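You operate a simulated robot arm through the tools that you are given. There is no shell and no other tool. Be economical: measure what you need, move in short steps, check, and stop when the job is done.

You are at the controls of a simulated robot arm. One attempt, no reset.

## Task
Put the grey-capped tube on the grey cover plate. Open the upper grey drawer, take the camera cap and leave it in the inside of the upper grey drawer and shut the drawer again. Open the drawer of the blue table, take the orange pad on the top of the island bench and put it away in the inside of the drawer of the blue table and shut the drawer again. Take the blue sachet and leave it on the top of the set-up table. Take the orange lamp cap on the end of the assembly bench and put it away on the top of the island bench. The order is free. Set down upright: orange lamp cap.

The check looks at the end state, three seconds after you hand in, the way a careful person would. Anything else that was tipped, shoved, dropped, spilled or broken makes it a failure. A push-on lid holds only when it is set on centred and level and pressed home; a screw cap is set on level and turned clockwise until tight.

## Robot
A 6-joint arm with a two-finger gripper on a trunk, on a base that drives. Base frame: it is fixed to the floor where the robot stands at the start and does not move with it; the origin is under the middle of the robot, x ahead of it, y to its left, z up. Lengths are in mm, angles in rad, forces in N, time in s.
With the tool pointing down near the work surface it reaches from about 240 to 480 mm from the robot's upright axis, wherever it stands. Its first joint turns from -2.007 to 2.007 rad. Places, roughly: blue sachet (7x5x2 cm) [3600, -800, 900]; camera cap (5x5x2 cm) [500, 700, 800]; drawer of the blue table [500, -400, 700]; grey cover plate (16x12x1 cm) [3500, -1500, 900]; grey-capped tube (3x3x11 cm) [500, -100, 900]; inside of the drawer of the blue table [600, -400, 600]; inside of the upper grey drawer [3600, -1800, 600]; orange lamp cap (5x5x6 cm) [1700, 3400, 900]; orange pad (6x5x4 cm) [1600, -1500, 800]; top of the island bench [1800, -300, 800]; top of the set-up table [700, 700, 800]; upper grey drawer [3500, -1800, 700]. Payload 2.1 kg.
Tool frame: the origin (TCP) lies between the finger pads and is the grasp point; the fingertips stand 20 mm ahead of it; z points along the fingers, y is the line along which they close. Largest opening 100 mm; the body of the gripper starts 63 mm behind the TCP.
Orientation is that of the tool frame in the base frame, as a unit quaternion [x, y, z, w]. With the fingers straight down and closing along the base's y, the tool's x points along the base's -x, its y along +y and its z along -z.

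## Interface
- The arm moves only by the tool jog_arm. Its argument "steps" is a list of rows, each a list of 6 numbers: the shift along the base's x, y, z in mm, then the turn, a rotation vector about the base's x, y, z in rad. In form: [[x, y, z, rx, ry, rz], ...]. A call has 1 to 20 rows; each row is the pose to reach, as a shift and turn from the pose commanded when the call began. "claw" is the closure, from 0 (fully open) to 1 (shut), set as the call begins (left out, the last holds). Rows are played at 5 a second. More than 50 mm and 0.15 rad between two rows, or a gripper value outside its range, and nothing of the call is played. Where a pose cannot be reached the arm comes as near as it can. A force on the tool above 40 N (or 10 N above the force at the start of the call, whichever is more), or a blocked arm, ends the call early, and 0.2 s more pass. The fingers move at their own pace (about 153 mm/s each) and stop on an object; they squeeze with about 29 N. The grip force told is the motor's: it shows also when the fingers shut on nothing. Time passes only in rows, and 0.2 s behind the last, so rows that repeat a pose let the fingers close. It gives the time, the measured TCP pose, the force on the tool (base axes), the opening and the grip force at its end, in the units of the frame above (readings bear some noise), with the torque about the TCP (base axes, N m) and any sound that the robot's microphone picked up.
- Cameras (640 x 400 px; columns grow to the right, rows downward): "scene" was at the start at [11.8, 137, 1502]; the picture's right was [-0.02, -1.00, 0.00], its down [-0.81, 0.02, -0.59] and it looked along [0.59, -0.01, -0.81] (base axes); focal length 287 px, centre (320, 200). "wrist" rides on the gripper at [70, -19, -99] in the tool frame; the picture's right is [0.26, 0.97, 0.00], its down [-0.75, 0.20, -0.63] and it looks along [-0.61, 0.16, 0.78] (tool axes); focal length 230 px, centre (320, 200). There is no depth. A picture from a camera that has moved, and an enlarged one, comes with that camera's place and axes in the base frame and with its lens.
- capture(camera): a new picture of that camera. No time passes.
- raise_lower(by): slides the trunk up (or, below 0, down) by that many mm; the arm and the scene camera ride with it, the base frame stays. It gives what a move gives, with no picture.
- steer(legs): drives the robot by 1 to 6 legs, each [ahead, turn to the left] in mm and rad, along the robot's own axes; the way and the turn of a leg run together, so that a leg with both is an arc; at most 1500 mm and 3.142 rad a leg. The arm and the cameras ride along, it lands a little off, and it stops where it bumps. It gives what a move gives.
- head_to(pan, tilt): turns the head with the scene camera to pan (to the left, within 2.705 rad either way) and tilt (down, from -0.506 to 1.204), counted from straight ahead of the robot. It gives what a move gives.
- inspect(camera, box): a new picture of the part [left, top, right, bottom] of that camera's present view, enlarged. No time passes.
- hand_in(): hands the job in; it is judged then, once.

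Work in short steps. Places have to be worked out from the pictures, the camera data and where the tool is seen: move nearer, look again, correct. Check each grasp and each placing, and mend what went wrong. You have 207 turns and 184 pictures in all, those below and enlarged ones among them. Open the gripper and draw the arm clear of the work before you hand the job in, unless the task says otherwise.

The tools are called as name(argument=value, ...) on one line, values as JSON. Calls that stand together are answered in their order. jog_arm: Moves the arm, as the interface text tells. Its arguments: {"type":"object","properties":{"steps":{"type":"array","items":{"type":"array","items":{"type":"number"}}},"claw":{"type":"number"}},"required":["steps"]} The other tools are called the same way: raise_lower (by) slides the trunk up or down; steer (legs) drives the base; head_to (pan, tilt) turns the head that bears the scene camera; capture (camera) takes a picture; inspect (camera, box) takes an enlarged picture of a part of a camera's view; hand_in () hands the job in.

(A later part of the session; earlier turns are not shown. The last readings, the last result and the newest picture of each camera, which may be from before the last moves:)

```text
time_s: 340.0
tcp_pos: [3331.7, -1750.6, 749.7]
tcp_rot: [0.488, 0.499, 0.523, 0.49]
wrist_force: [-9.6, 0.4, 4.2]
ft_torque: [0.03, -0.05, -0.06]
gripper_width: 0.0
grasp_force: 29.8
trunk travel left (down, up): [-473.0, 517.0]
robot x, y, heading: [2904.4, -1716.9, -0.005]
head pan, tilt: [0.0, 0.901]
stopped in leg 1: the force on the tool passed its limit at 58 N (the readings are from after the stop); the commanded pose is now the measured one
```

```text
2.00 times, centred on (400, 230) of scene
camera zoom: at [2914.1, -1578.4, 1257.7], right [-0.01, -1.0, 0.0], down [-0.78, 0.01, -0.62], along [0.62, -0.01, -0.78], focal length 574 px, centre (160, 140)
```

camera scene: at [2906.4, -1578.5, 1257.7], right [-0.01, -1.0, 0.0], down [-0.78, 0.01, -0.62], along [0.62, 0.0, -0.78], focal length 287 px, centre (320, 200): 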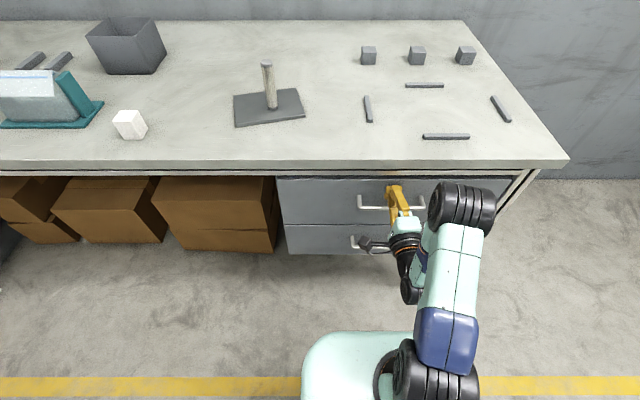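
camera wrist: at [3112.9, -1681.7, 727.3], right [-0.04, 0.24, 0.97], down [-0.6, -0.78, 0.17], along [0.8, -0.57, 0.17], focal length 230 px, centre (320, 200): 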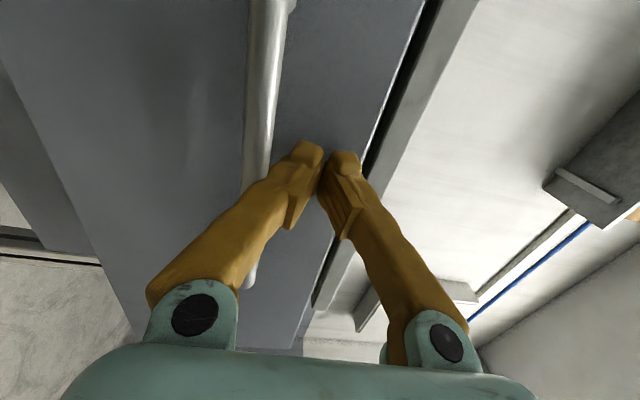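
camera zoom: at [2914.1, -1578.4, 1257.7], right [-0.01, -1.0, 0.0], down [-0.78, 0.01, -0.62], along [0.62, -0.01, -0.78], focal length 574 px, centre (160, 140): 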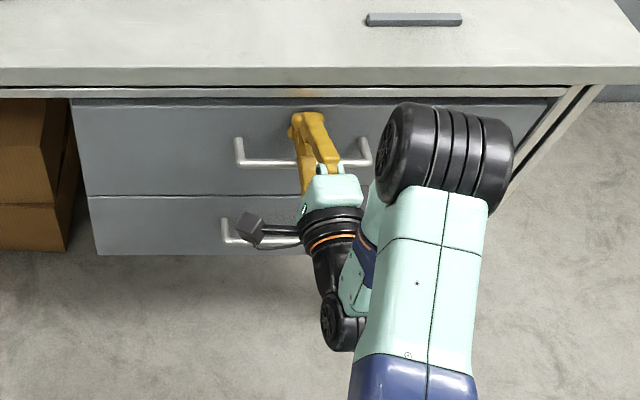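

The drawer is shut. Back off, raise, return the tool to vertical, then head for the lamp cap via the left corridor.

steer(legs=[[-230, 0]])

raise_lower(by=370)

jog_arm(steps=[[-4, 0, 0, -0.086, 0.086, 0.082], [-8, 0, 0, -0.172, 0.172, 0.164], [-12, 0, 0, -0.258, 0.258, 0.246], [-16, 0, 0, -0.344, 0.344, 0.328], [-24, 0, 0, -0.43, 0.43, 0.41], [-32, 0, 0, -0.516, 0.516, 0.492], [-40, 0, 0, -0.602, 0.602, 0.574], [-48, 0, 0, -0.688, 0.688, 0.656], [-56, 0, 0, -0.774, 0.774, 0.738], [-64, 4, 0, -0.86, 0.86, 0.82], [-72, 8, 0, -0.946, 0.946, 0.902], [-80, 12, 0, -1.032, 1.032, 0.984], [-90, 16, 0, -1.118, 1.118, 1.066], [-100, 20, 0, -1.204, 1.204, 1.148]], claw=0)

steer(legs=[[0, 1.571], [1500, 0], [1500, 0]])

head_to(pan=1.57, tilt=0.6)

capture(camera="scene")

```text
time_s: 341.7
tcp_pos: [3108.7, -1746.2, 747.5]
tcp_rot: [0.488, 0.501, 0.523, 0.488]
wrist_force: [-0.6, -0.5, 0.3]
ft_torque: [-0.01, -0.02, 0.0]
gripper_width: 0.0
grasp_force: 29.4
trunk travel left (down, up): [-473.0, 517.0]
robot x, y, heading: [2678.9, -1715.2, -0.004]
head pan, tilt: [0.0, 0.901]
```

```text
time_s: 345.3
tcp_pos: [3107.3, -1746.3, 1118.0]
tcp_rot: [0.487, 0.501, 0.523, 0.488]
wrist_force: [0.4, -0.3, -0.2]
ft_torque: [-0.03, -0.02, 0.0]
gripper_width: 0.0
grasp_force: 29.8
trunk travel left (down, up): [-843.0, 147.0]
robot x, y, heading: [2676.4, -1715.4, -0.004]
head pan, tilt: [0.0, 0.901]
```

```text
time_s: 348.3
tcp_pos: [3008.3, -1724.3, 1116.4]
tcp_rot: [0.03, 1.0, 0.007, -0.006]
wrist_force: [-0.7, -0.2, -0.4]
ft_torque: [0.0, 0.0, -0.03]
gripper_width: 100.0
grasp_force: 0.0
trunk travel left (down, up): [-843.0, 147.0]
robot x, y, heading: [2677.6, -1715.1, -0.006]
head pan, tilt: [0.0, 0.901]
```

```text
time_s: 366.8
tcp_pos: [2460.8, 1632.0, 1116.9]
tcp_rot: [0.72, -0.694, -0.001, 0.009]
wrist_force: [-0.9, -0.4, -0.3]
ft_torque: [0.0, -0.01, -0.01]
gripper_width: 100.0
grasp_force: 0.1
trunk travel left (down, up): [-843.0, 147.0]
robot x, y, heading: [2484.8, 1299.1, 1.667]
head pan, tilt: [0.0, 0.901]
```

```text
time_s: 368.4
tcp_pos: [2460.5, 1632.7, 1117.0]
tcp_rot: [0.72, -0.694, -0.001, 0.01]
wrist_force: [0.0, 1.6, 0.4]
ft_torque: [-0.01, -0.03, -0.03]
gripper_width: 99.7
grasp_force: 0.0
trunk travel left (down, up): [-843.0, 147.0]
robot x, y, heading: [2482.5, 1300.7, 1.666]
head pan, tilt: [1.571, 0.6]
```

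```text
87 pictures are left
camera scene: at [2260.3, 1219.4, 1652.5], right [-0.1, 1.0, 0.0], down [0.56, 0.05, -0.82], along [-0.82, -0.08, -0.57], focal length 287 px, centre (320, 200)
```

scene: 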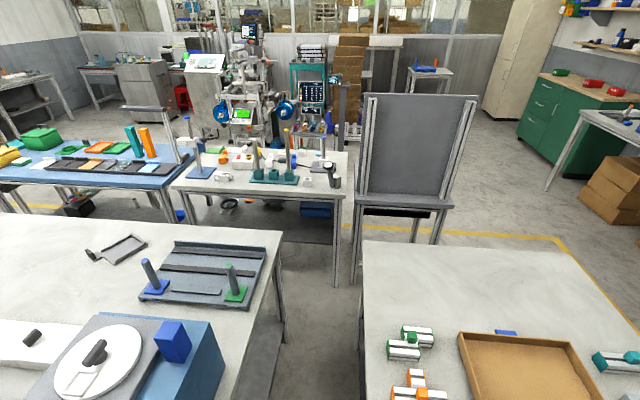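

Drifted left a bit but clear. I correct heading, go to (2600,2620), then to x≈1670, and face the assembly bench.

steer(legs=[[0, -0.185], [1325, 0], [0, 1.66], [900, 0], [0, -1.571]])

head_to(pan=0, tilt=0.7)

capture(camera="scene")

```text
time_s: 387.5
tcp_pos: [1718.9, 2945.3, 1116.9]
tcp_rot: [-0.691, 0.723, 0.001, -0.009]
wrist_force: [-0.1, 0.1, 0.0]
ft_torque: [0.0, 0.01, -0.02]
gripper_width: 99.9
grasp_force: 0.2
trunk travel left (down, up): [-843.0, 147.0]
robot x, y, heading: [1715.6, 2616.0, 1.578]
head pan, tilt: [1.571, 0.6]
```

```text
time_s: 389.2
tcp_pos: [1719.4, 2944.9, 1116.9]
tcp_rot: [-0.691, 0.723, 0.002, -0.01]
wrist_force: [0.2, 1.0, 0.2]
ft_torque: [0.0, 0.03, -0.01]
gripper_width: 99.9
grasp_force: 0.0
trunk travel left (down, up): [-843.0, 147.0]
robot x, y, heading: [1717.6, 2611.0, 1.587]
head pan, tilt: [0.0, 0.7]
```

```text
86 pictures are left
camera scene: at [1573.2, 2635.4, 1643.8], right [1.0, 0.01, 0.0], down [0.01, -0.64, -0.76], along [-0.01, 0.76, -0.64], focal length 287 px, centre (320, 200)
```

scene: 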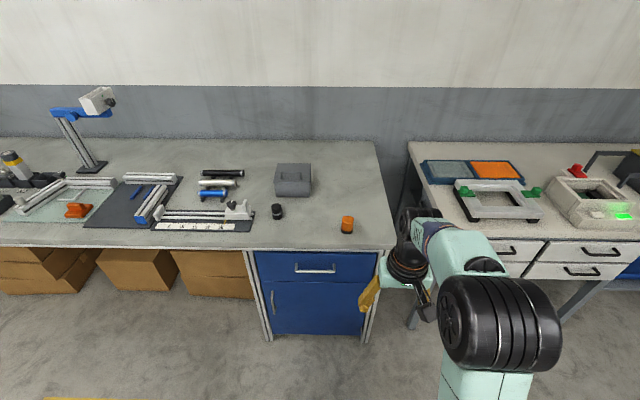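

Lamp cap at about (1664,3388). Drive forward 370 mm and look with the wrist camera.

steer(legs=[[370, 0]])

capture(camera="scene")

capture(camera="wrist")

```text
time_s: 391.6
tcp_pos: [1710.4, 3328.0, 1116.8]
tcp_rot: [-0.693, 0.721, 0.002, -0.009]
wrist_force: [0.1, -0.7, -0.1]
ft_torque: [0.0, -0.02, 0.03]
gripper_width: 100.2
grasp_force: 0.1
trunk travel left (down, up): [-843.0, 147.0]
robot x, y, heading: [1709.5, 2999.6, 1.595]
head pan, tilt: [0.0, 0.7]
```

```text
85 pictures are left
camera scene: at [1566.5, 3016.6, 1643.9], right [1.0, 0.02, 0.0], down [0.01, -0.64, -0.77], along [-0.02, 0.77, -0.64], focal length 287 px, centre (320, 200)
```

scene: 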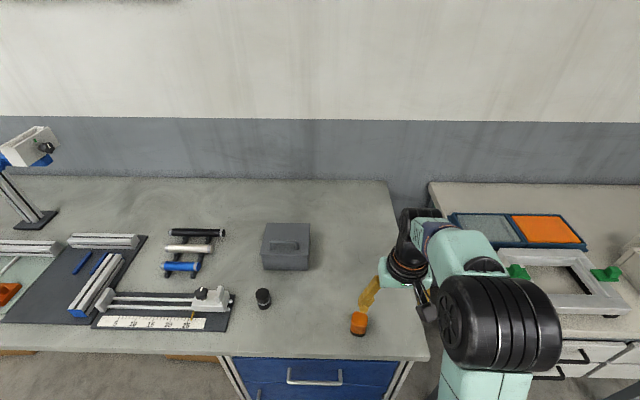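

```text
84 pictures are left
camera wrist: at [1728.8, 3258.7, 1215.6], right [-0.98, -0.22, 0.02], down [-0.16, 0.76, 0.63], along [-0.15, 0.61, -0.78], focal length 230 px, centre (320, 200)
```

wrist: 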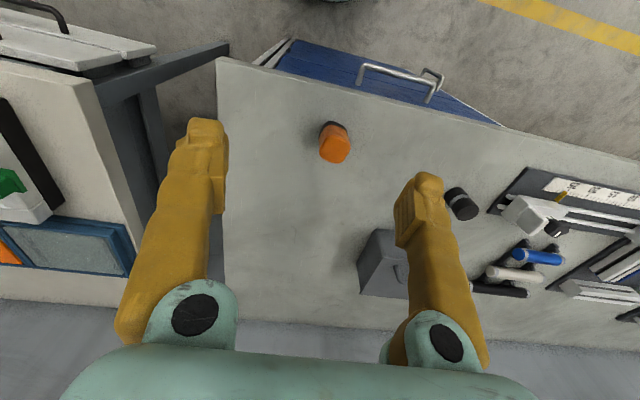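

I zoom on the lamp cap for better geometry.

inspect(camera="wrist", box=[270, 90, 430, 190])

inspect(camera="scene", box=[240, 270, 400, 370])

```text
4.00 times, centred on (350, 140) of wrist
camera zoom: at [1728.8, 3258.7, 1215.6], right [-0.98, -0.22, 0.02], down [-0.16, 0.76, 0.63], along [-0.15, 0.61, -0.78], focal length 920 px, centre (200, 440)
```

zoom: 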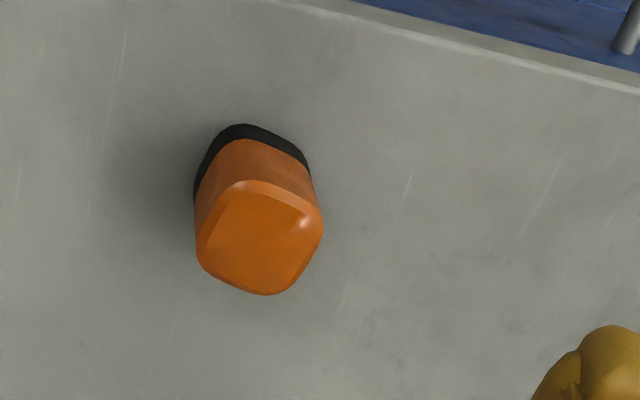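

```text
4.00 times, centred on (320, 320) of scene
camera zoom: at [1566.5, 3016.6, 1643.9], right [1.0, 0.02, 0.0], down [0.01, -0.64, -0.77], along [-0.02, 0.77, -0.64], focal length 1148 px, centre (320, -280)
```

zoom: 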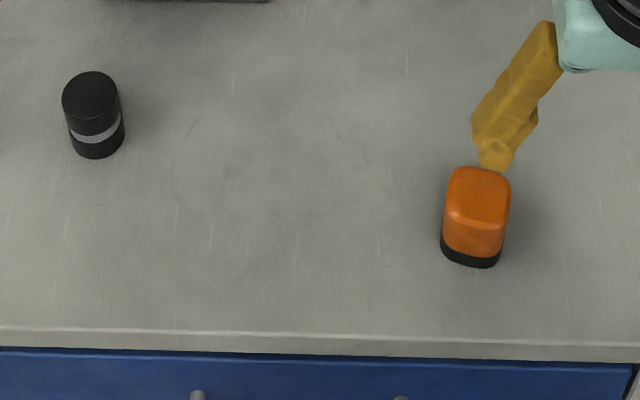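

Lamp cap ≈(1663,3420), top z≈872, yaw about -0.09 relative to the tool. Move above it and check.

jog_arm(steps=[[-15, 30, -40, 0, 0, -0.03], [-30, 60, -75, 0, 0, -0.06], [-47, 92, -105, 0, 0, -0.087], [-47, 92, -150, 0, 0, -0.087]])

capture(camera="wrist")

```text
refused: row 1 steps farther than a row can; nothing moved
```

```text
81 pictures are left
camera wrist: at [1728.8, 3258.7, 1215.6], right [-0.98, -0.22, 0.02], down [-0.16, 0.76, 0.63], along [-0.15, 0.61, -0.78], focal length 230 px, centre (320, 200)
```

wrist: 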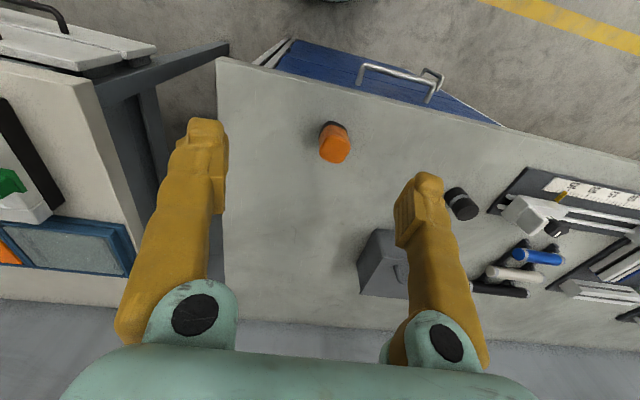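

Steps were a bit too long; I use more rows.

jog_arm(steps=[[-10, 20, -30, 0, 0, -0.02], [-20, 40, -60, 0, 0, -0.04], [-30, 60, -90, 0, 0, -0.06], [-40, 80, -115, 0, 0, -0.08], [-47, 92, -145, 0, 0, -0.087], [-47, 92, -160, 0, 0, -0.087]])

capture(camera="wrist")

```text
time_s: 393.0
tcp_pos: [1664.0, 3421.3, 956.6]
tcp_rot: [-0.661, 0.75, 0.002, -0.009]
wrist_force: [-0.4, -0.4, 0.0]
ft_torque: [-0.05, 0.0, -0.01]
gripper_width: 99.9
grasp_force: 0.0
trunk travel left (down, up): [-843.0, 147.0]
robot x, y, heading: [1709.7, 2999.3, 1.589]
head pan, tilt: [0.0, 0.7]
```

```text
80 pictures are left
camera wrist: at [1676.0, 3350.4, 1055.2], right [-0.99, -0.14, 0.02], down [-0.09, 0.77, 0.63], along [-0.1, 0.62, -0.78], focal length 230 px, centre (320, 200)
```

wrist: 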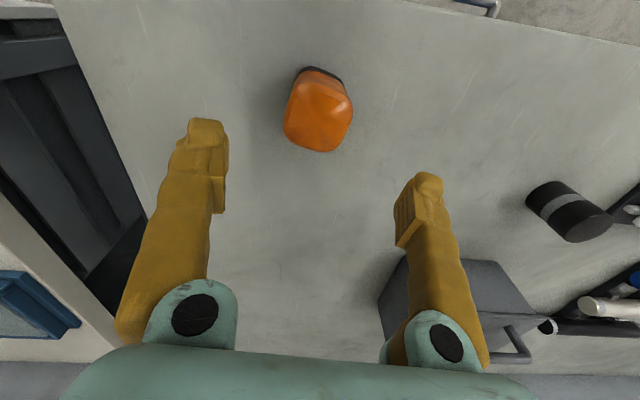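

Check the yaw with a zoom.

inspect(camera="wrist", box=[240, 50, 400, 150])

```text
4.00 times, centred on (320, 100) of wrist
camera zoom: at [1676.0, 3350.4, 1055.2], right [-0.99, -0.14, 0.02], down [-0.09, 0.77, 0.63], along [-0.1, 0.62, -0.78], focal length 920 px, centre (320, 600)
```

zoom: 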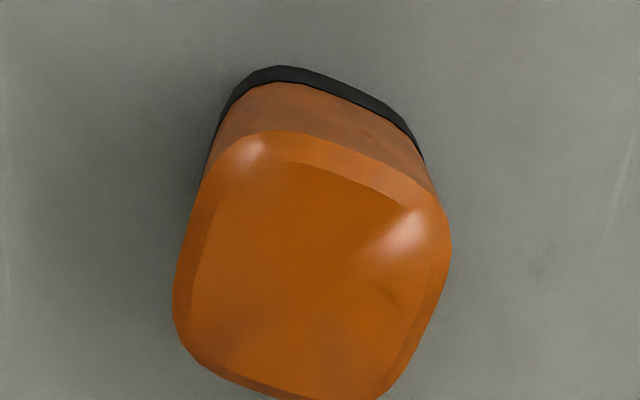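

Yaw needs another -0.07; centre y≈3407. Descend to z≈847 and close.

jog_arm(steps=[[0, -14, -20, 0, 0, -0.04], [0, -14, -50, 0, 0, -0.07], [0, -14, -85, 0, 0, -0.07], [0, -14, -108, 0, 0, -0.07]])

capture(camera="wrist")

```text
time_s: 393.9
tcp_pos: [1661.2, 3404.3, 866.6]
tcp_rot: [-0.634, 0.773, 0.002, -0.009]
wrist_force: [-1.5, -7.7, 14.8]
ft_torque: [-0.19, -0.8, -0.3]
gripper_width: 100.1
grasp_force: 0.0
trunk travel left (down, up): [-843.0, 147.0]
robot x, y, heading: [1706.7, 2994.0, 1.596]
head pan, tilt: [0.0, 0.7]
stopped in row 4: the force on the tool passed its limit at 84 N (the readings are from after the stop); the commanded pose is now the measured one
```

```text
78 pictures are left
camera wrist: at [1668.5, 3333.2, 966.1], right [-1.0, -0.06, 0.02], down [-0.04, 0.78, 0.62], along [-0.05, 0.62, -0.78], focal length 230 px, centre (320, 200)
```

wrist: 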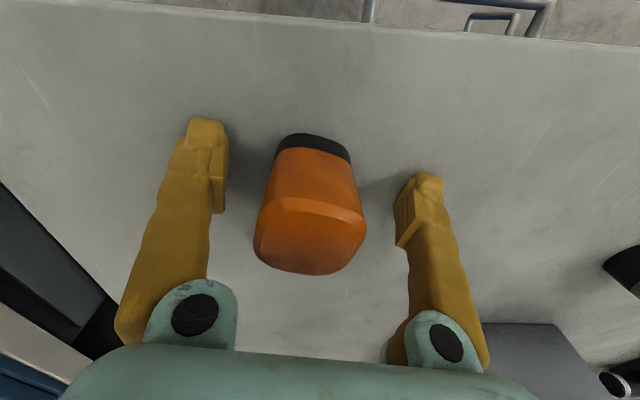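

Fingertips met the bench (surface ≈845, so cap top ≈905). Raise 4 mm, centre on (1666,3397), then close.

jog_arm(steps=[[0, 0, 5, 0, 0, 0], [3, -4, 5, 0, 0, 0], [5, -6, 5, 0, 0, 0]])

jog_arm(steps=[[0, 0, 0, 0, 0, 0], [0, 0, 0, 0, 0, 0], [0, 0, 0, 0, 0, 0]], claw=1)

capture(camera="wrist")

```text
time_s: 394.7
tcp_pos: [1666.9, 3399.3, 870.7]
tcp_rot: [-0.635, 0.772, 0.002, -0.009]
wrist_force: [-0.2, 0.9, -0.4]
ft_torque: [-0.01, 0.01, -0.02]
gripper_width: 100.2
grasp_force: 0.1
trunk travel left (down, up): [-843.0, 147.0]
robot x, y, heading: [1709.7, 2998.3, 1.589]
head pan, tilt: [0.0, 0.7]
```

```text
time_s: 395.5
tcp_pos: [1666.0, 3400.2, 871.2]
tcp_rot: [-0.635, 0.773, 0.002, -0.01]
wrist_force: [-0.2, 0.2, -0.7]
ft_torque: [0.01, -0.01, -0.01]
gripper_width: 47.2
grasp_force: 28.9
trunk travel left (down, up): [-843.0, 147.0]
robot x, y, heading: [1709.0, 2999.3, 1.587]
head pan, tilt: [0.0, 0.7]
```

```text
77 pictures are left
camera wrist: at [1674.2, 3329.7, 969.7], right [-1.0, -0.07, 0.02], down [-0.04, 0.78, 0.62], along [-0.05, 0.62, -0.78], focal length 230 px, centre (320, 200)
```

wrist: 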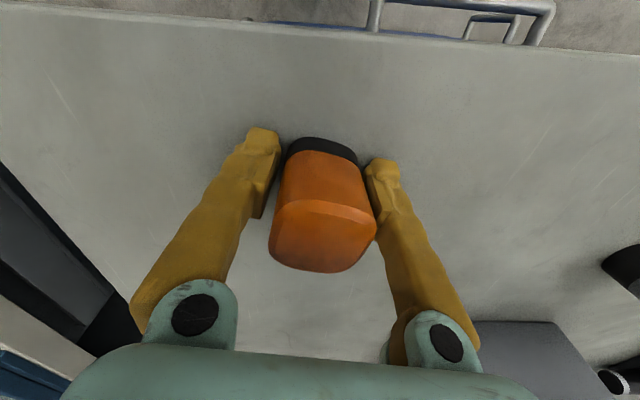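

Lamp cap held (47.2 mm). Lift, back off and drive round into the back aisle to look for a free spot on the island bench.

jog_arm(steps=[[0, 0, 45, 0, 0, 0], [0, 0, 90, 0, 0, 0], [0, -10, 135, 0, 0, 0], [15, -25, 175, 0, 0, 0], [30, -45, 210, 0, 0, 0], [45, -70, 245, 0, 0, 0]])

steer(legs=[[-380, 0], [0, -1.571], [1000, 0], [0, -1.571]])

capture(camera="wrist")

```text
time_s: 396.9
tcp_pos: [1710.8, 3326.0, 1115.7]
tcp_rot: [-0.634, 0.773, 0.002, -0.01]
wrist_force: [0.4, -0.8, -0.6]
ft_torque: [0.01, 0.02, 0.01]
gripper_width: 47.3
grasp_force: 29.4
trunk travel left (down, up): [-843.0, 147.0]
robot x, y, heading: [1708.2, 3003.9, 1.59]
head pan, tilt: [0.0, 0.7]
```

```text
time_s: 411.8
tcp_pos: [2678.5, 2250.3, 1114.7]
tcp_rot: [0.788, 0.616, 0.01, 0.003]
wrist_force: [0.3, -0.6, -0.4]
ft_torque: [0.04, -0.03, -0.01]
gripper_width: 47.4
grasp_force: 29.4
trunk travel left (down, up): [-843.0, 147.0]
robot x, y, heading: [2696.3, 2578.0, -1.601]
head pan, tilt: [0.0, 0.7]
```

```text
76 pictures are left
camera wrist: at [2676.5, 2321.4, 1213.5], right [1.0, 0.02, 0.02], down [0.0, -0.78, 0.62], along [0.03, -0.62, -0.78], focal length 230 px, centre (320, 200)
```

wrist: 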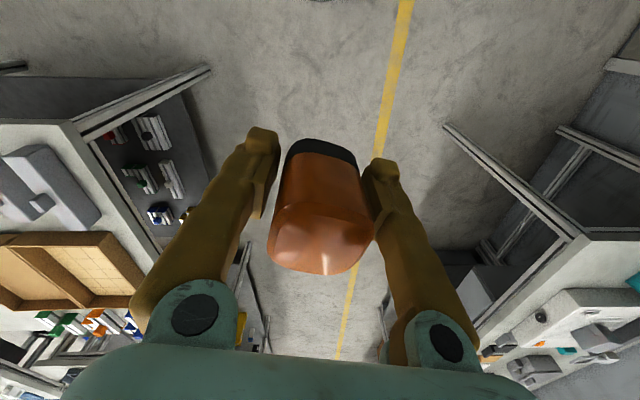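

Drive down the aisle to y≈200 and look at the island.

steer(legs=[[0, 0.035], [1500, 0], [900, 0]])

head_to(pan=-1.2, tilt=0.6)

capture(camera="scene")

```text
time_s: 424.1
tcp_pos: [2662.9, -187.6, 1114.4]
tcp_rot: [0.775, 0.632, 0.01, 0.002]
wrist_force: [0.9, 0.1, -0.9]
ft_torque: [0.04, 0.03, 0.0]
gripper_width: 47.3
grasp_force: 28.6
trunk travel left (down, up): [-843.0, 147.0]
robot x, y, heading: [2672.8, 142.1, -1.557]
head pan, tilt: [0.0, 0.7]
```

```text
time_s: 425.5
tcp_pos: [2663.3, -188.9, 1114.5]
tcp_rot: [0.776, 0.631, 0.01, 0.002]
wrist_force: [0.1, 1.0, -1.0]
ft_torque: [-0.01, 0.01, 0.02]
gripper_width: 47.1
grasp_force: 29.2
trunk travel left (down, up): [-843.0, 147.0]
robot x, y, heading: [2669.7, 139.9, -1.552]
head pan, tilt: [-1.201, 0.6]
```

```text
75 pictures are left
camera scene: at [2724.1, 168.4, 1652.5], right [-0.37, 0.93, 0.0], down [0.52, 0.21, -0.83], along [-0.77, -0.31, -0.56], focal length 287 px, centre (320, 200)
```

scene: 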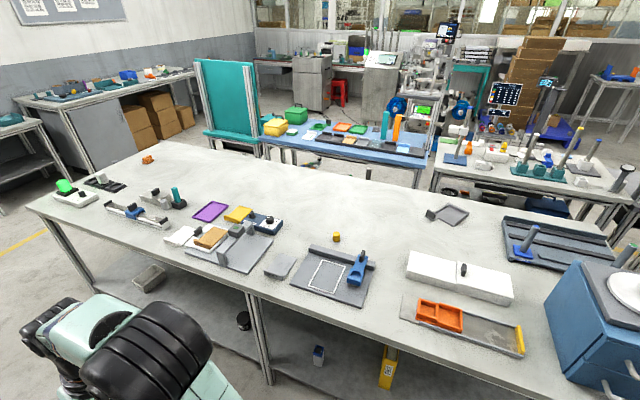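

Pad triangulates to (1605,-1452), island end edge y≈-1620. A free spot near (1765,-1510) suits the lamp, reachable from the bench end beside the grey stand. I drive there.

steer(legs=[[0, -0.01], [1500, 0], [890, 0]])

steer(legs=[[0, -1.571]])

head_to(pan=0, tilt=0.5)

capture(camera="scene")

```text
time_s: 437.6
tcp_pos: [2619.9, -2601.1, 1114.8]
tcp_rot: [0.784, 0.621, 0.01, 0.003]
wrist_force: [1.1, 0.1, -1.4]
ft_torque: [0.0, -0.04, -0.03]
gripper_width: 47.3
grasp_force: 28.9
trunk travel left (down, up): [-843.0, 147.0]
robot x, y, heading: [2635.3, -2271.0, -1.581]
head pan, tilt: [-1.201, 0.6]
```

```text
time_s: 441.9
tcp_pos: [2303.8, -2253.8, 1113.2]
tcp_rot: [0.993, -0.119, 0.005, 0.009]
wrist_force: [-0.9, -0.3, -0.1]
ft_torque: [-0.01, 0.02, 0.0]
gripper_width: 47.4
grasp_force: 29.6
trunk travel left (down, up): [-843.0, 147.0]
robot x, y, heading: [2632.9, -2273.5, 3.124]
head pan, tilt: [-1.201, 0.6]
```

```text
time_s: 443.3
tcp_pos: [2303.7, -2253.7, 1114.6]
tcp_rot: [0.993, -0.12, 0.005, 0.009]
wrist_force: [-0.3, 0.1, -0.8]
ft_torque: [0.01, -0.03, -0.01]
gripper_width: 46.7
grasp_force: 28.5
trunk travel left (down, up): [-843.0, 147.0]
robot x, y, heading: [2632.4, -2274.0, 3.118]
head pan, tilt: [0.0, 0.499]
```

```text
74 pictures are left
camera scene: at [2597.9, -2412.2, 1661.6], right [0.02, 1.0, 0.0], down [0.48, -0.01, -0.88], along [-0.88, 0.02, -0.48], focal length 287 px, centre (320, 200)
```

scene: 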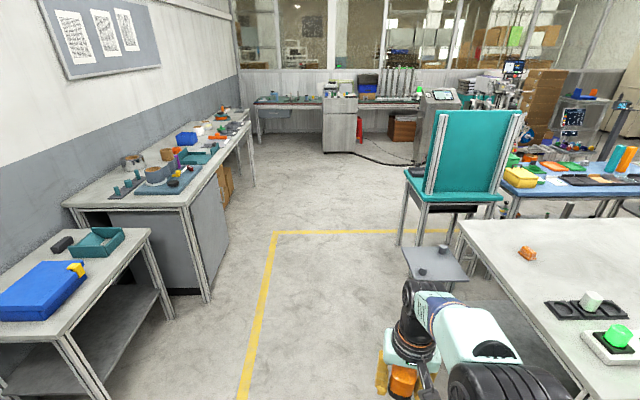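

Items located: rack at x≈1890, pad ≈(1620,-1480). I go to x≈1862, face +y and approach the bench end.

steer(legs=[[0, 0.02], [770, 0], [0, -1.571]])

head_to(pan=0.2, tilt=0.8)

capture(camera="scene")

```text
time_s: 451.6
tcp_pos: [1874.5, -1936.9, 1115.3]
tcp_rot: [-0.619, 0.785, 0.002, -0.01]
wrist_force: [1.0, -0.1, -0.6]
ft_torque: [0.02, -0.01, -0.02]
gripper_width: 46.8
grasp_force: 28.3
trunk travel left (down, up): [-843.0, 147.0]
robot x, y, heading: [1857.3, -2268.1, 1.551]
head pan, tilt: [0.0, 0.499]
```

```text
time_s: 452.4
tcp_pos: [1874.8, -1938.1, 1114.4]
tcp_rot: [-0.619, 0.785, 0.003, -0.01]
wrist_force: [-0.3, 0.4, -0.1]
ft_torque: [0.01, 0.01, -0.01]
gripper_width: 47.2
grasp_force: 28.9
trunk travel left (down, up): [-843.0, 147.0]
robot x, y, heading: [1855.4, -2267.9, 1.554]
head pan, tilt: [0.201, 0.799]
```

```text
73 pictures are left
camera scene: at [1701.1, -2247.0, 1635.7], right [0.98, 0.18, 0.0], down [0.13, -0.7, -0.7], along [-0.13, 0.69, -0.72], focal length 287 px, centre (320, 200)
```

scene: 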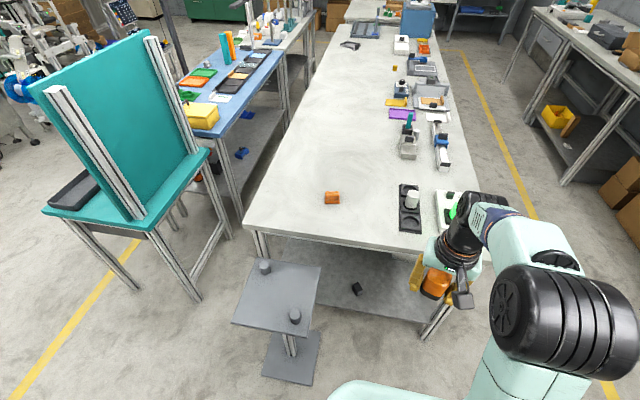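

Geometry refined: end edge y≈-1651, stand's right edge x≈1590. Drive 370 mm forward to y≈-1897.

steer(legs=[[0, 0.01], [370, 0]])

jog_arm(steps=[[-30, 8, -25, 0, 0, 0], [-60, 16, -50, 0, 0, 0], [-90, 24, -75, 0, 0, 0], [-110, 28, -115, 0, 0, 0], [-110, 28, -160, 0, 0, 0]])

capture(camera="wrist")

capture(camera="scene")

```text
time_s: 455.1
tcp_pos: [1872.5, -1567.5, 1114.4]
tcp_rot: [-0.624, 0.781, 0.003, -0.01]
wrist_force: [-0.2, 0.4, -0.2]
ft_torque: [0.03, -0.01, 0.0]
gripper_width: 47.0
grasp_force: 29.1
trunk travel left (down, up): [-843.0, 147.0]
robot x, y, heading: [1864.9, -1896.3, 1.565]
head pan, tilt: [0.201, 0.799]
```

```text
time_s: 456.3
tcp_pos: [1762.7, -1534.2, 953.2]
tcp_rot: [-0.625, 0.781, 0.002, -0.01]
wrist_force: [-0.7, -0.8, 0.1]
ft_torque: [0.0, 0.02, 0.01]
gripper_width: 47.1
grasp_force: 29.1
trunk travel left (down, up): [-843.0, 147.0]
robot x, y, heading: [1863.8, -1896.4, 1.564]
head pan, tilt: [0.201, 0.799]
```

```text
72 pictures are left
camera wrist: at [1767.4, -1605.9, 1052.9], right [-1.0, -0.04, 0.02], down [-0.02, 0.78, 0.62], along [-0.04, 0.62, -0.78], focal length 230 px, centre (320, 200)
```

wrist: 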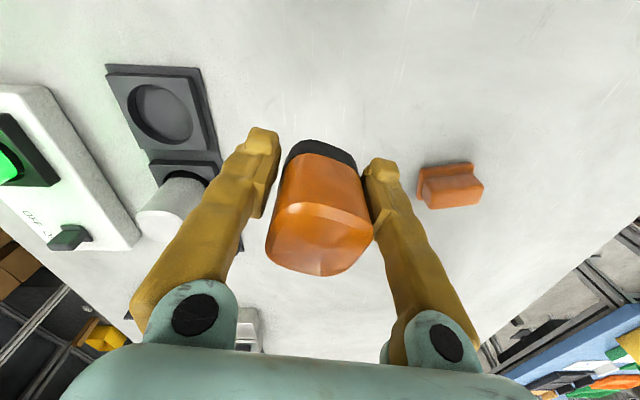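

```text
71 pictures are left
camera scene: at [1703.3, -1876.4, 1635.6], right [0.98, 0.19, 0.0], down [0.14, -0.7, -0.7], along [-0.14, 0.68, -0.72], focal length 287 px, centre (320, 200)
```

scene: 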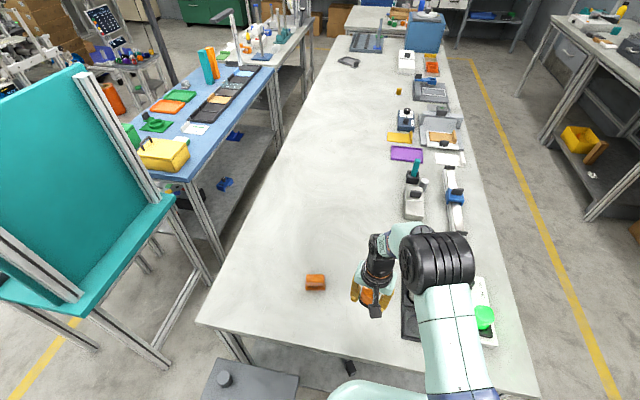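

Space clear around the spot. Lower to ~868, then small steps.

jog_arm(steps=[[0, 0, -30, 0, 0, 0], [0, 0, -60, 0, 0, 0], [0, 0, -80, 0, 0, 0]])

jog_arm(steps=[[0, 0, -3, 0, 0, 0], [0, 0, -6, 0, 0, 0], [0, 0, -9, 0, 0, 0]])

capture(camera="wrist")

```text
time_s: 457.1
tcp_pos: [1763.8, -1537.6, 873.8]
tcp_rot: [-0.625, 0.781, 0.003, -0.01]
wrist_force: [0.2, -0.1, 0.4]
ft_torque: [-0.03, -0.03, 0.01]
gripper_width: 46.8
grasp_force: 29.1
trunk travel left (down, up): [-843.0, 147.0]
robot x, y, heading: [1863.9, -1894.2, 1.568]
head pan, tilt: [0.201, 0.799]
```

```text
time_s: 457.9
tcp_pos: [1761.8, -1537.8, 866.1]
tcp_rot: [-0.625, 0.781, 0.003, -0.009]
wrist_force: [-0.1, 0.7, -1.1]
ft_torque: [-0.03, 0.03, -0.01]
gripper_width: 46.8
grasp_force: 29.1
trunk travel left (down, up): [-843.0, 147.0]
robot x, y, heading: [1857.8, -1897.4, 1.566]
head pan, tilt: [0.201, 0.799]
```

```text
70 pictures are left
camera wrist: at [1767.9, -1609.5, 964.6], right [-1.0, -0.04, 0.02], down [-0.02, 0.78, 0.62], along [-0.04, 0.62, -0.78], focal length 230 px, centre (320, 200)
```

wrist: 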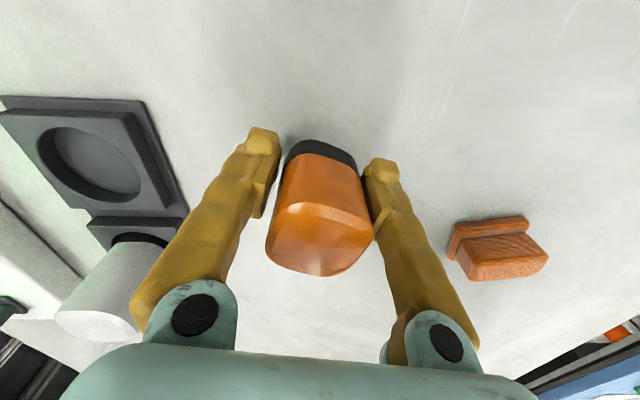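

Not yet touching; continue.

jog_arm(steps=[[0, 0, -4, 0, 0, 0], [0, 0, -8, 0, 0, 0], [0, 0, -12, 0, 0, 0], [0, 0, -16, 0, 0, 0]])

jog_arm(steps=[[0, 0, -4, 0, 0, 0], [0, 0, -8, 0, 0, 0]])

capture(camera="wrist")

```text
time_s: 458.9
tcp_pos: [1761.7, -1539.5, 850.3]
tcp_rot: [-0.625, 0.781, 0.003, -0.01]
wrist_force: [-0.2, -0.1, -0.9]
ft_torque: [0.02, -0.03, 0.0]
gripper_width: 46.9
grasp_force: 28.9
trunk travel left (down, up): [-843.0, 147.0]
robot x, y, heading: [1862.0, -1895.4, 1.569]
head pan, tilt: [0.201, 0.799]
```

```text
time_s: 459.5
tcp_pos: [1762.0, -1538.8, 842.9]
tcp_rot: [-0.624, 0.781, 0.002, -0.01]
wrist_force: [-0.1, 0.3, -1.5]
ft_torque: [-0.03, 0.02, -0.02]
gripper_width: 47.2
grasp_force: 28.3
trunk travel left (down, up): [-843.0, 147.0]
robot x, y, heading: [1858.6, -1895.4, 1.569]
head pan, tilt: [0.201, 0.799]
```

```text
69 pictures are left
camera wrist: at [1767.0, -1608.9, 941.2], right [-1.0, -0.04, 0.02], down [-0.02, 0.78, 0.62], along [-0.04, 0.62, -0.78], focal length 230 px, centre (320, 200)
```

wrist: 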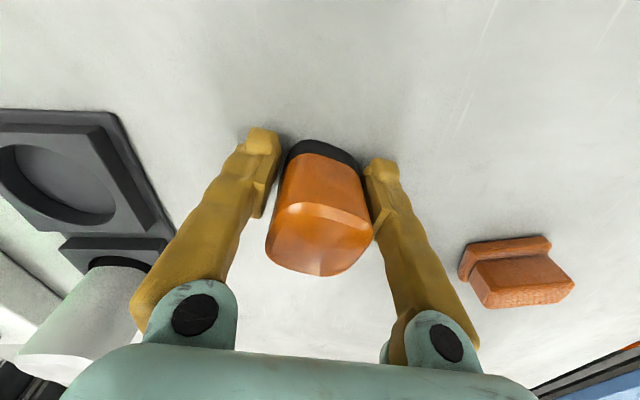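

Continue in small steps to contact.

jog_arm(steps=[[0, 0, -3, 0, 0, 0], [0, 0, -6, 0, 0, 0], [0, 0, -9, 0, 0, 0]])

jog_arm(steps=[[0, 0, -2, 0, 0, 0], [0, 0, -4, 0, 0, 0], [0, 0, -6, 0, 0, 0]])

capture(camera="wrist")

```text
time_s: 460.1
tcp_pos: [1761.6, -1540.2, 840.3]
tcp_rot: [-0.624, 0.781, 0.009, -0.007]
wrist_force: [2.0, -3.9, 24.9]
ft_torque: [-0.44, -0.53, -0.06]
gripper_width: 46.9
grasp_force: 29.5
trunk travel left (down, up): [-843.0, 147.0]
robot x, y, heading: [1862.0, -1895.3, 1.568]
head pan, tilt: [0.201, 0.799]
stopped in row 3: the force on the tool passed its limit at 46 N (the readings are from after the stop); the commanded pose is now the measured one
```

```text
time_s: 460.5
tcp_pos: [1761.5, -1538.4, 840.0]
tcp_rot: [-0.625, 0.781, 0.01, -0.006]
wrist_force: [2.7, -8.2, 30.7]
ft_torque: [-0.57, -0.65, -0.03]
gripper_width: 46.9
grasp_force: 29.0
trunk travel left (down, up): [-843.0, 147.0]
robot x, y, heading: [1858.5, -1894.8, 1.566]
head pan, tilt: [0.201, 0.799]
stopped in row 1: the force on the tool passed its limit at 43 N (the readings are from after the stop); the commanded pose is now the measured one
```

```text
68 pictures are left
camera wrist: at [1767.7, -1611.3, 938.2], right [-1.0, -0.04, 0.02], down [-0.02, 0.77, 0.64], along [-0.04, 0.63, -0.77], focal length 230 px, centre (320, 200)
```

wrist: 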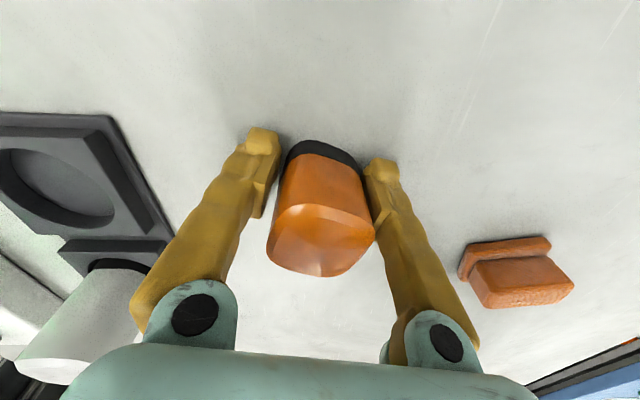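

Contact. Ease up 2 mm, open, and rise.

jog_arm(steps=[[0, 0, 1, 0, 0, 0], [0, 0, 2, 0, 0, 0]])

jog_arm(steps=[[0, 0, 0, 0, 0, 0], [0, 0, 0, 0, 0, 0], [0, 0, 0, 0, 0, 0], [0, 0, 40, 0, 0, 0], [0, 0, 80, 0, 0, 0], [0, 0, 120, 0, 0, 0], [15, -5, 160, 0, 0, 0]], claw=0)

capture(camera="wrist")

```text
time_s: 461.1
tcp_pos: [1760.8, -1537.6, 840.4]
tcp_rot: [-0.624, 0.781, 0.009, -0.006]
wrist_force: [1.9, -5.6, 12.3]
ft_torque: [-0.23, -0.38, -0.13]
gripper_width: 46.9
grasp_force: 29.8
trunk travel left (down, up): [-843.0, 147.0]
robot x, y, heading: [1862.5, -1894.3, 1.566]
head pan, tilt: [0.201, 0.799]
```

```text
time_s: 462.7
tcp_pos: [1778.9, -1542.1, 997.2]
tcp_rot: [-0.625, 0.781, 0.008, -0.007]
wrist_force: [0.8, -0.2, -0.2]
ft_torque: [0.04, 0.04, 0.05]
gripper_width: 99.9
grasp_force: 0.1
trunk travel left (down, up): [-843.0, 147.0]
robot x, y, heading: [1860.4, -1896.5, 1.562]
head pan, tilt: [0.201, 0.799]
```

```text
67 pictures are left
camera wrist: at [1785.2, -1613.7, 1095.7], right [-1.0, -0.04, 0.02], down [-0.02, 0.77, 0.63], along [-0.04, 0.63, -0.77], focal length 230 px, centre (320, 200)
```

wrist: 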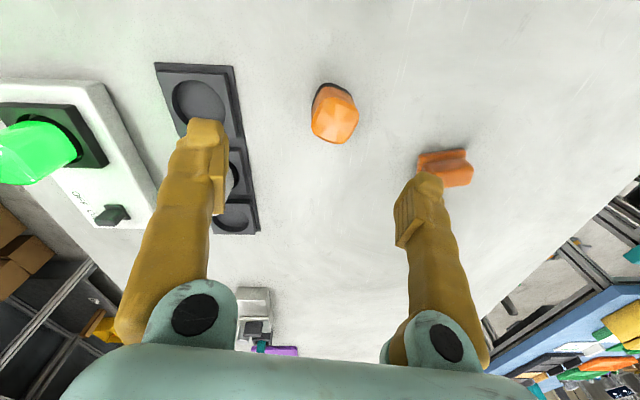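

I need to check the rack: the white cylinder seen earlier may be hidden behind the finger. Zoom in.

inspect(camera="wrist", box=[140, 50, 380, 200])

capture(camera="scene")

```text
2.67 times, centred on (260, 125) of wrist
camera zoom: at [1785.2, -1613.7, 1095.7], right [-1.0, -0.04, 0.02], down [-0.02, 0.77, 0.63], along [-0.04, 0.63, -0.77], focal length 614 px, centre (480, 400)
```

zoom: 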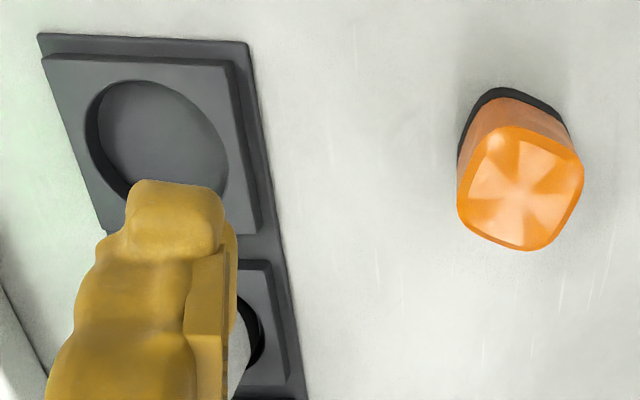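

```text
65 pictures are left
camera scene: at [1704.9, -1879.5, 1635.7], right [0.98, 0.19, 0.0], down [0.14, -0.7, -0.7], along [-0.14, 0.68, -0.72], focal length 287 px, centre (320, 200)
```

scene: 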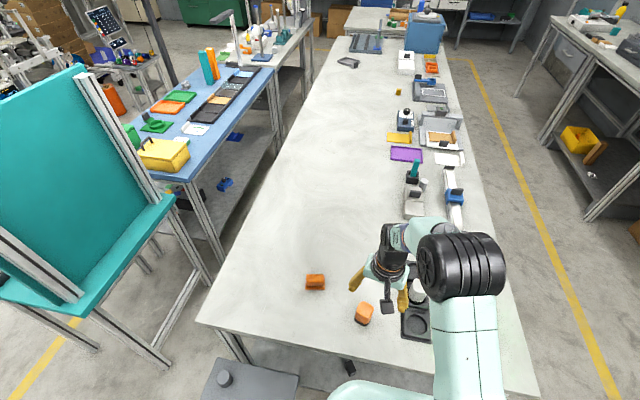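

Lamp stands upright and the rack cylinder is intact. Next I take the pad: pre-grasp above it with the tool pitched 0.4 rad toward +y for reach.

jog_arm(steps=[[-35, 10, 0, 0.05, 0, 0.04], [-70, 20, 0, 0.1, 0, 0.08], [-105, 30, 0, 0.18, 0, 0.12], [-130, 40, 0, 0.26, 0, 0.16], [-150, 50, -10, 0.34, 0, 0.2], [-159, 60, -25, 0.4, 0, 0.22]])

capture(camera="wrist")

```text
time_s: 464.1
tcp_pos: [1616.2, -1480.7, 973.4]
tcp_rot: [0.695, -0.691, -0.163, -0.116]
wrist_force: [-0.1, -0.2, 0.3]
ft_torque: [0.02, 0.02, 0.01]
gripper_width: 100.1
grasp_force: 0.1
trunk travel left (down, up): [-843.0, 147.0]
robot x, y, heading: [1861.4, -1896.0, 1.567]
head pan, tilt: [0.201, 0.799]
```

```text
64 pictures are left
camera wrist: at [1640.6, -1582.5, 1036.6], right [-0.97, -0.26, -0.04], down [-0.15, 0.45, 0.88], along [-0.21, 0.86, -0.47], focal length 230 px, centre (320, 200)
```

wrist: 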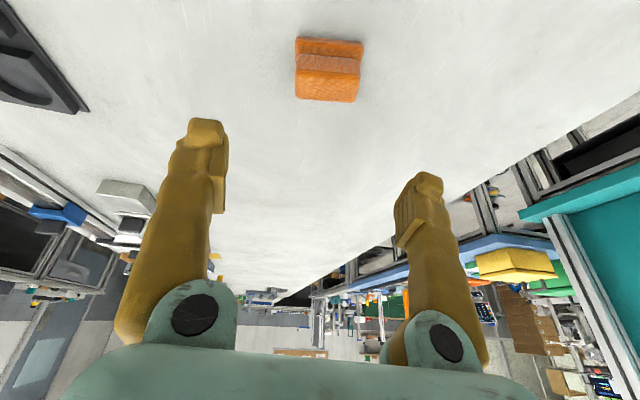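

Pad centre ≈(1608,-1457), yaw +0.2. Descend to z≈885 with that yaw and check.

jog_arm(steps=[[-4, 8, -30, 0, 0, 0.1], [-8, 16, -60, 0, 0, 0.2], [-8, 22, -88, 0, 0, 0.2]])

capture(camera="wrist")

```text
time_s: 464.9
tcp_pos: [1607.0, -1457.5, 885.7]
tcp_rot: [0.76, -0.619, -0.173, -0.101]
wrist_force: [-0.3, -0.2, -0.7]
ft_torque: [-0.01, 0.01, -0.03]
gripper_width: 99.9
grasp_force: 0.0
trunk travel left (down, up): [-843.0, 147.0]
robot x, y, heading: [1861.4, -1893.8, 1.561]
head pan, tilt: [0.201, 0.799]
```

```text
63 pictures are left
camera wrist: at [1652.7, -1551.3, 948.7], right [-0.9, -0.44, -0.04], down [-0.24, 0.41, 0.88], along [-0.38, 0.8, -0.47], focal length 230 px, centre (320, 200)
```

wrist: 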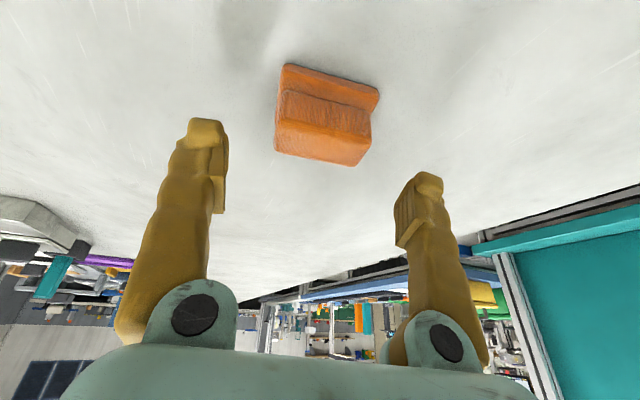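

Centred. Descend to ~844 and close.

jog_arm(steps=[[0, 0, -15, 0, 0, 0], [0, 0, -30, 0, 0, 0], [0, 0, -41, 0, 0, 0]])

jog_arm(steps=[[0, 0, 0, 0, 0, 0], [0, 0, 0, 0, 0, 0], [0, 0, 0, 0, 0, 0]], claw=1)

jog_arm(steps=[[0, 0, 10, 0, 0, 0], [0, 0, 40, 0, 0, 0], [0, 0, 80, 0, 0, 0]])

capture(camera="wrist")

```text
time_s: 465.7
tcp_pos: [1608.8, -1456.1, 846.8]
tcp_rot: [0.76, -0.618, -0.173, -0.099]
wrist_force: [0.5, -0.1, -0.1]
ft_torque: [-0.03, 0.01, -0.03]
gripper_width: 99.8
grasp_force: 0.1
trunk travel left (down, up): [-843.0, 147.0]
robot x, y, heading: [1862.3, -1897.3, 1.562]
head pan, tilt: [0.201, 0.799]
```

```text
time_s: 466.5
tcp_pos: [1607.4, -1456.9, 846.9]
tcp_rot: [0.761, -0.618, -0.172, -0.099]
wrist_force: [-0.6, 0.2, 0.6]
ft_torque: [0.01, 0.0, 0.03]
gripper_width: 58.6
grasp_force: 28.9
trunk travel left (down, up): [-843.0, 147.0]
robot x, y, heading: [1860.7, -1895.5, 1.571]
head pan, tilt: [0.201, 0.799]
```

```text
time_s: 467.3
tcp_pos: [1607.9, -1459.2, 926.6]
tcp_rot: [0.761, -0.618, -0.172, -0.098]
wrist_force: [0.5, -0.2, -0.5]
ft_torque: [-0.01, 0.02, 0.01]
gripper_width: 58.5
grasp_force: 29.5
trunk travel left (down, up): [-843.0, 147.0]
robot x, y, heading: [1863.1, -1896.6, 1.565]
head pan, tilt: [0.201, 0.799]
```

```text
62 pictures are left
camera wrist: at [1653.5, -1554.1, 988.8], right [-0.9, -0.44, -0.04], down [-0.24, 0.41, 0.88], along [-0.37, 0.8, -0.47], focal length 230 px, centre (320, 200)
```

wrist: 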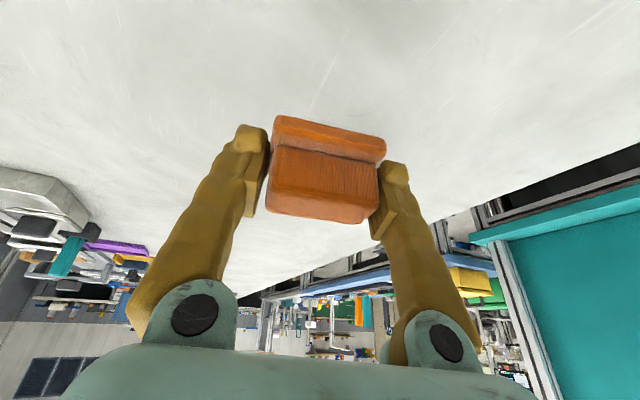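

Pad held (58.6 mm). Retract with tool vertical, and drive back around to the blue table.

jog_arm(steps=[[10, 0, 45, 0, 0, 0], [30, -5, 85, -0.06, -0.012, 0], [60, -10, 120, -0.14, -0.03, 0], [95, -20, 145, -0.22, -0.045, 0], [130, -35, 165, -0.3, -0.06, 0], [165, -55, 180, -0.38, -0.077, 0], [200, -75, 185, -0.392, -0.08, 0], [235, -95, 185, -0.392, -0.08, 0], [254, -105, 185, -0.392, -0.08, 0]])

steer(legs=[[-370, 0], [0, 1.571], [1000, 0], [1010, 0], [0, -1.571]])

head_to(pan=0, tilt=0.4)

capture(camera="scene")

```text
time_s: 469.3
tcp_pos: [1865.2, -1564.8, 1110.0]
tcp_rot: [0.772, -0.635, -0.019, 0.027]
wrist_force: [0.6, -0.3, -0.7]
ft_torque: [0.02, 0.02, -0.01]
gripper_width: 58.6
grasp_force: 29.0
trunk travel left (down, up): [-843.0, 147.0]
robot x, y, heading: [1859.2, -1900.3, 1.562]
head pan, tilt: [0.201, 0.799]
```

```text
time_s: 488.9
tcp_pos: [-147.2, -1856.2, 1110.5]
tcp_rot: [0.764, -0.645, -0.018, 0.027]
wrist_force: [-0.5, -0.1, -1.3]
ft_torque: [-0.03, 0.01, 0.03]
gripper_width: 58.2
grasp_force: 29.1
trunk travel left (down, up): [-843.0, 147.0]
robot x, y, heading: [-155.8, -2189.6, 1.544]
head pan, tilt: [0.201, 0.799]
```

```text
time_s: 489.7
tcp_pos: [-146.0, -1856.2, 1111.8]
tcp_rot: [0.764, -0.644, -0.019, 0.026]
wrist_force: [0.3, -0.2, -0.5]
ft_torque: [-0.03, 0.03, -0.01]
gripper_width: 58.3
grasp_force: 29.1
trunk travel left (down, up): [-843.0, 147.0]
robot x, y, heading: [-152.0, -2190.2, 1.542]
head pan, tilt: [0.0, 0.4]
```

```text
61 pictures are left
camera scene: at [-297.8, -2153.3, 1670.6], right [1.0, -0.03, 0.0], down [-0.01, -0.39, -0.92], along [0.03, 0.92, -0.39], focal length 287 px, centre (320, 200)
```

scene: 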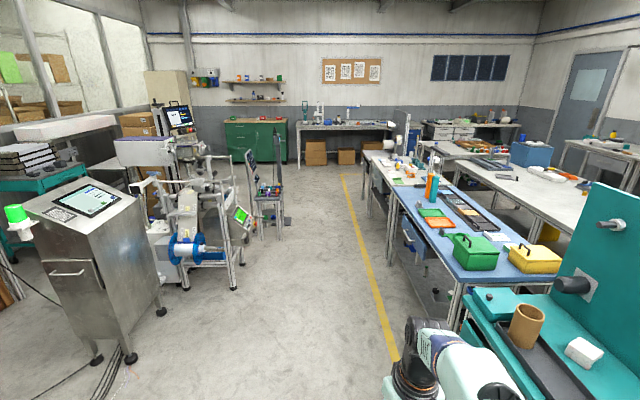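

Clear. Drive to y≈-150 and turn to face the blue table.

steer(legs=[[1500, 0], [530, 0], [0, -1.545]])

head_to(pan=0, tilt=0.9)

capture(camera="scene")

```text
time_s: 503.5
tcp_pos: [273.7, -151.5, 1110.4]
tcp_rot: [-0.109, 0.993, 0.032, -0.007]
wrist_force: [0.0, -0.1, -0.2]
ft_torque: [-0.01, -0.01, -0.02]
gripper_width: 58.4
grasp_force: 28.8
trunk travel left (down, up): [-843.0, 147.0]
robot x, y, heading: [-58.2, -155.7, 0.019]
head pan, tilt: [0.0, 0.4]
```

```text
time_s: 504.4
tcp_pos: [274.1, -152.4, 1110.1]
tcp_rot: [-0.109, 0.993, 0.032, -0.006]
wrist_force: [-0.2, -0.1, -0.9]
ft_torque: [0.01, -0.04, -0.03]
gripper_width: 58.6
grasp_force: 29.0
trunk travel left (down, up): [-843.0, 147.0]
robot x, y, heading: [-56.1, -155.2, 0.017]
head pan, tilt: [0.0, 0.901]
```

```text
60 pictures are left
camera scene: at [-47.1, -19.2, 1627.8], right [0.02, -1.0, 0.0], down [-0.78, -0.02, -0.62], along [0.62, 0.01, -0.78], focal length 287 px, centre (320, 200)
```

scene: 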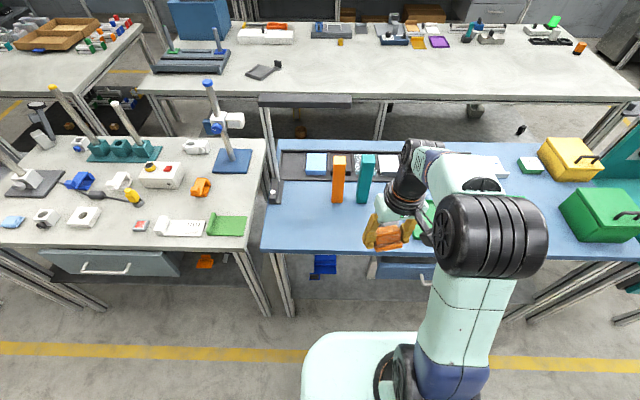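

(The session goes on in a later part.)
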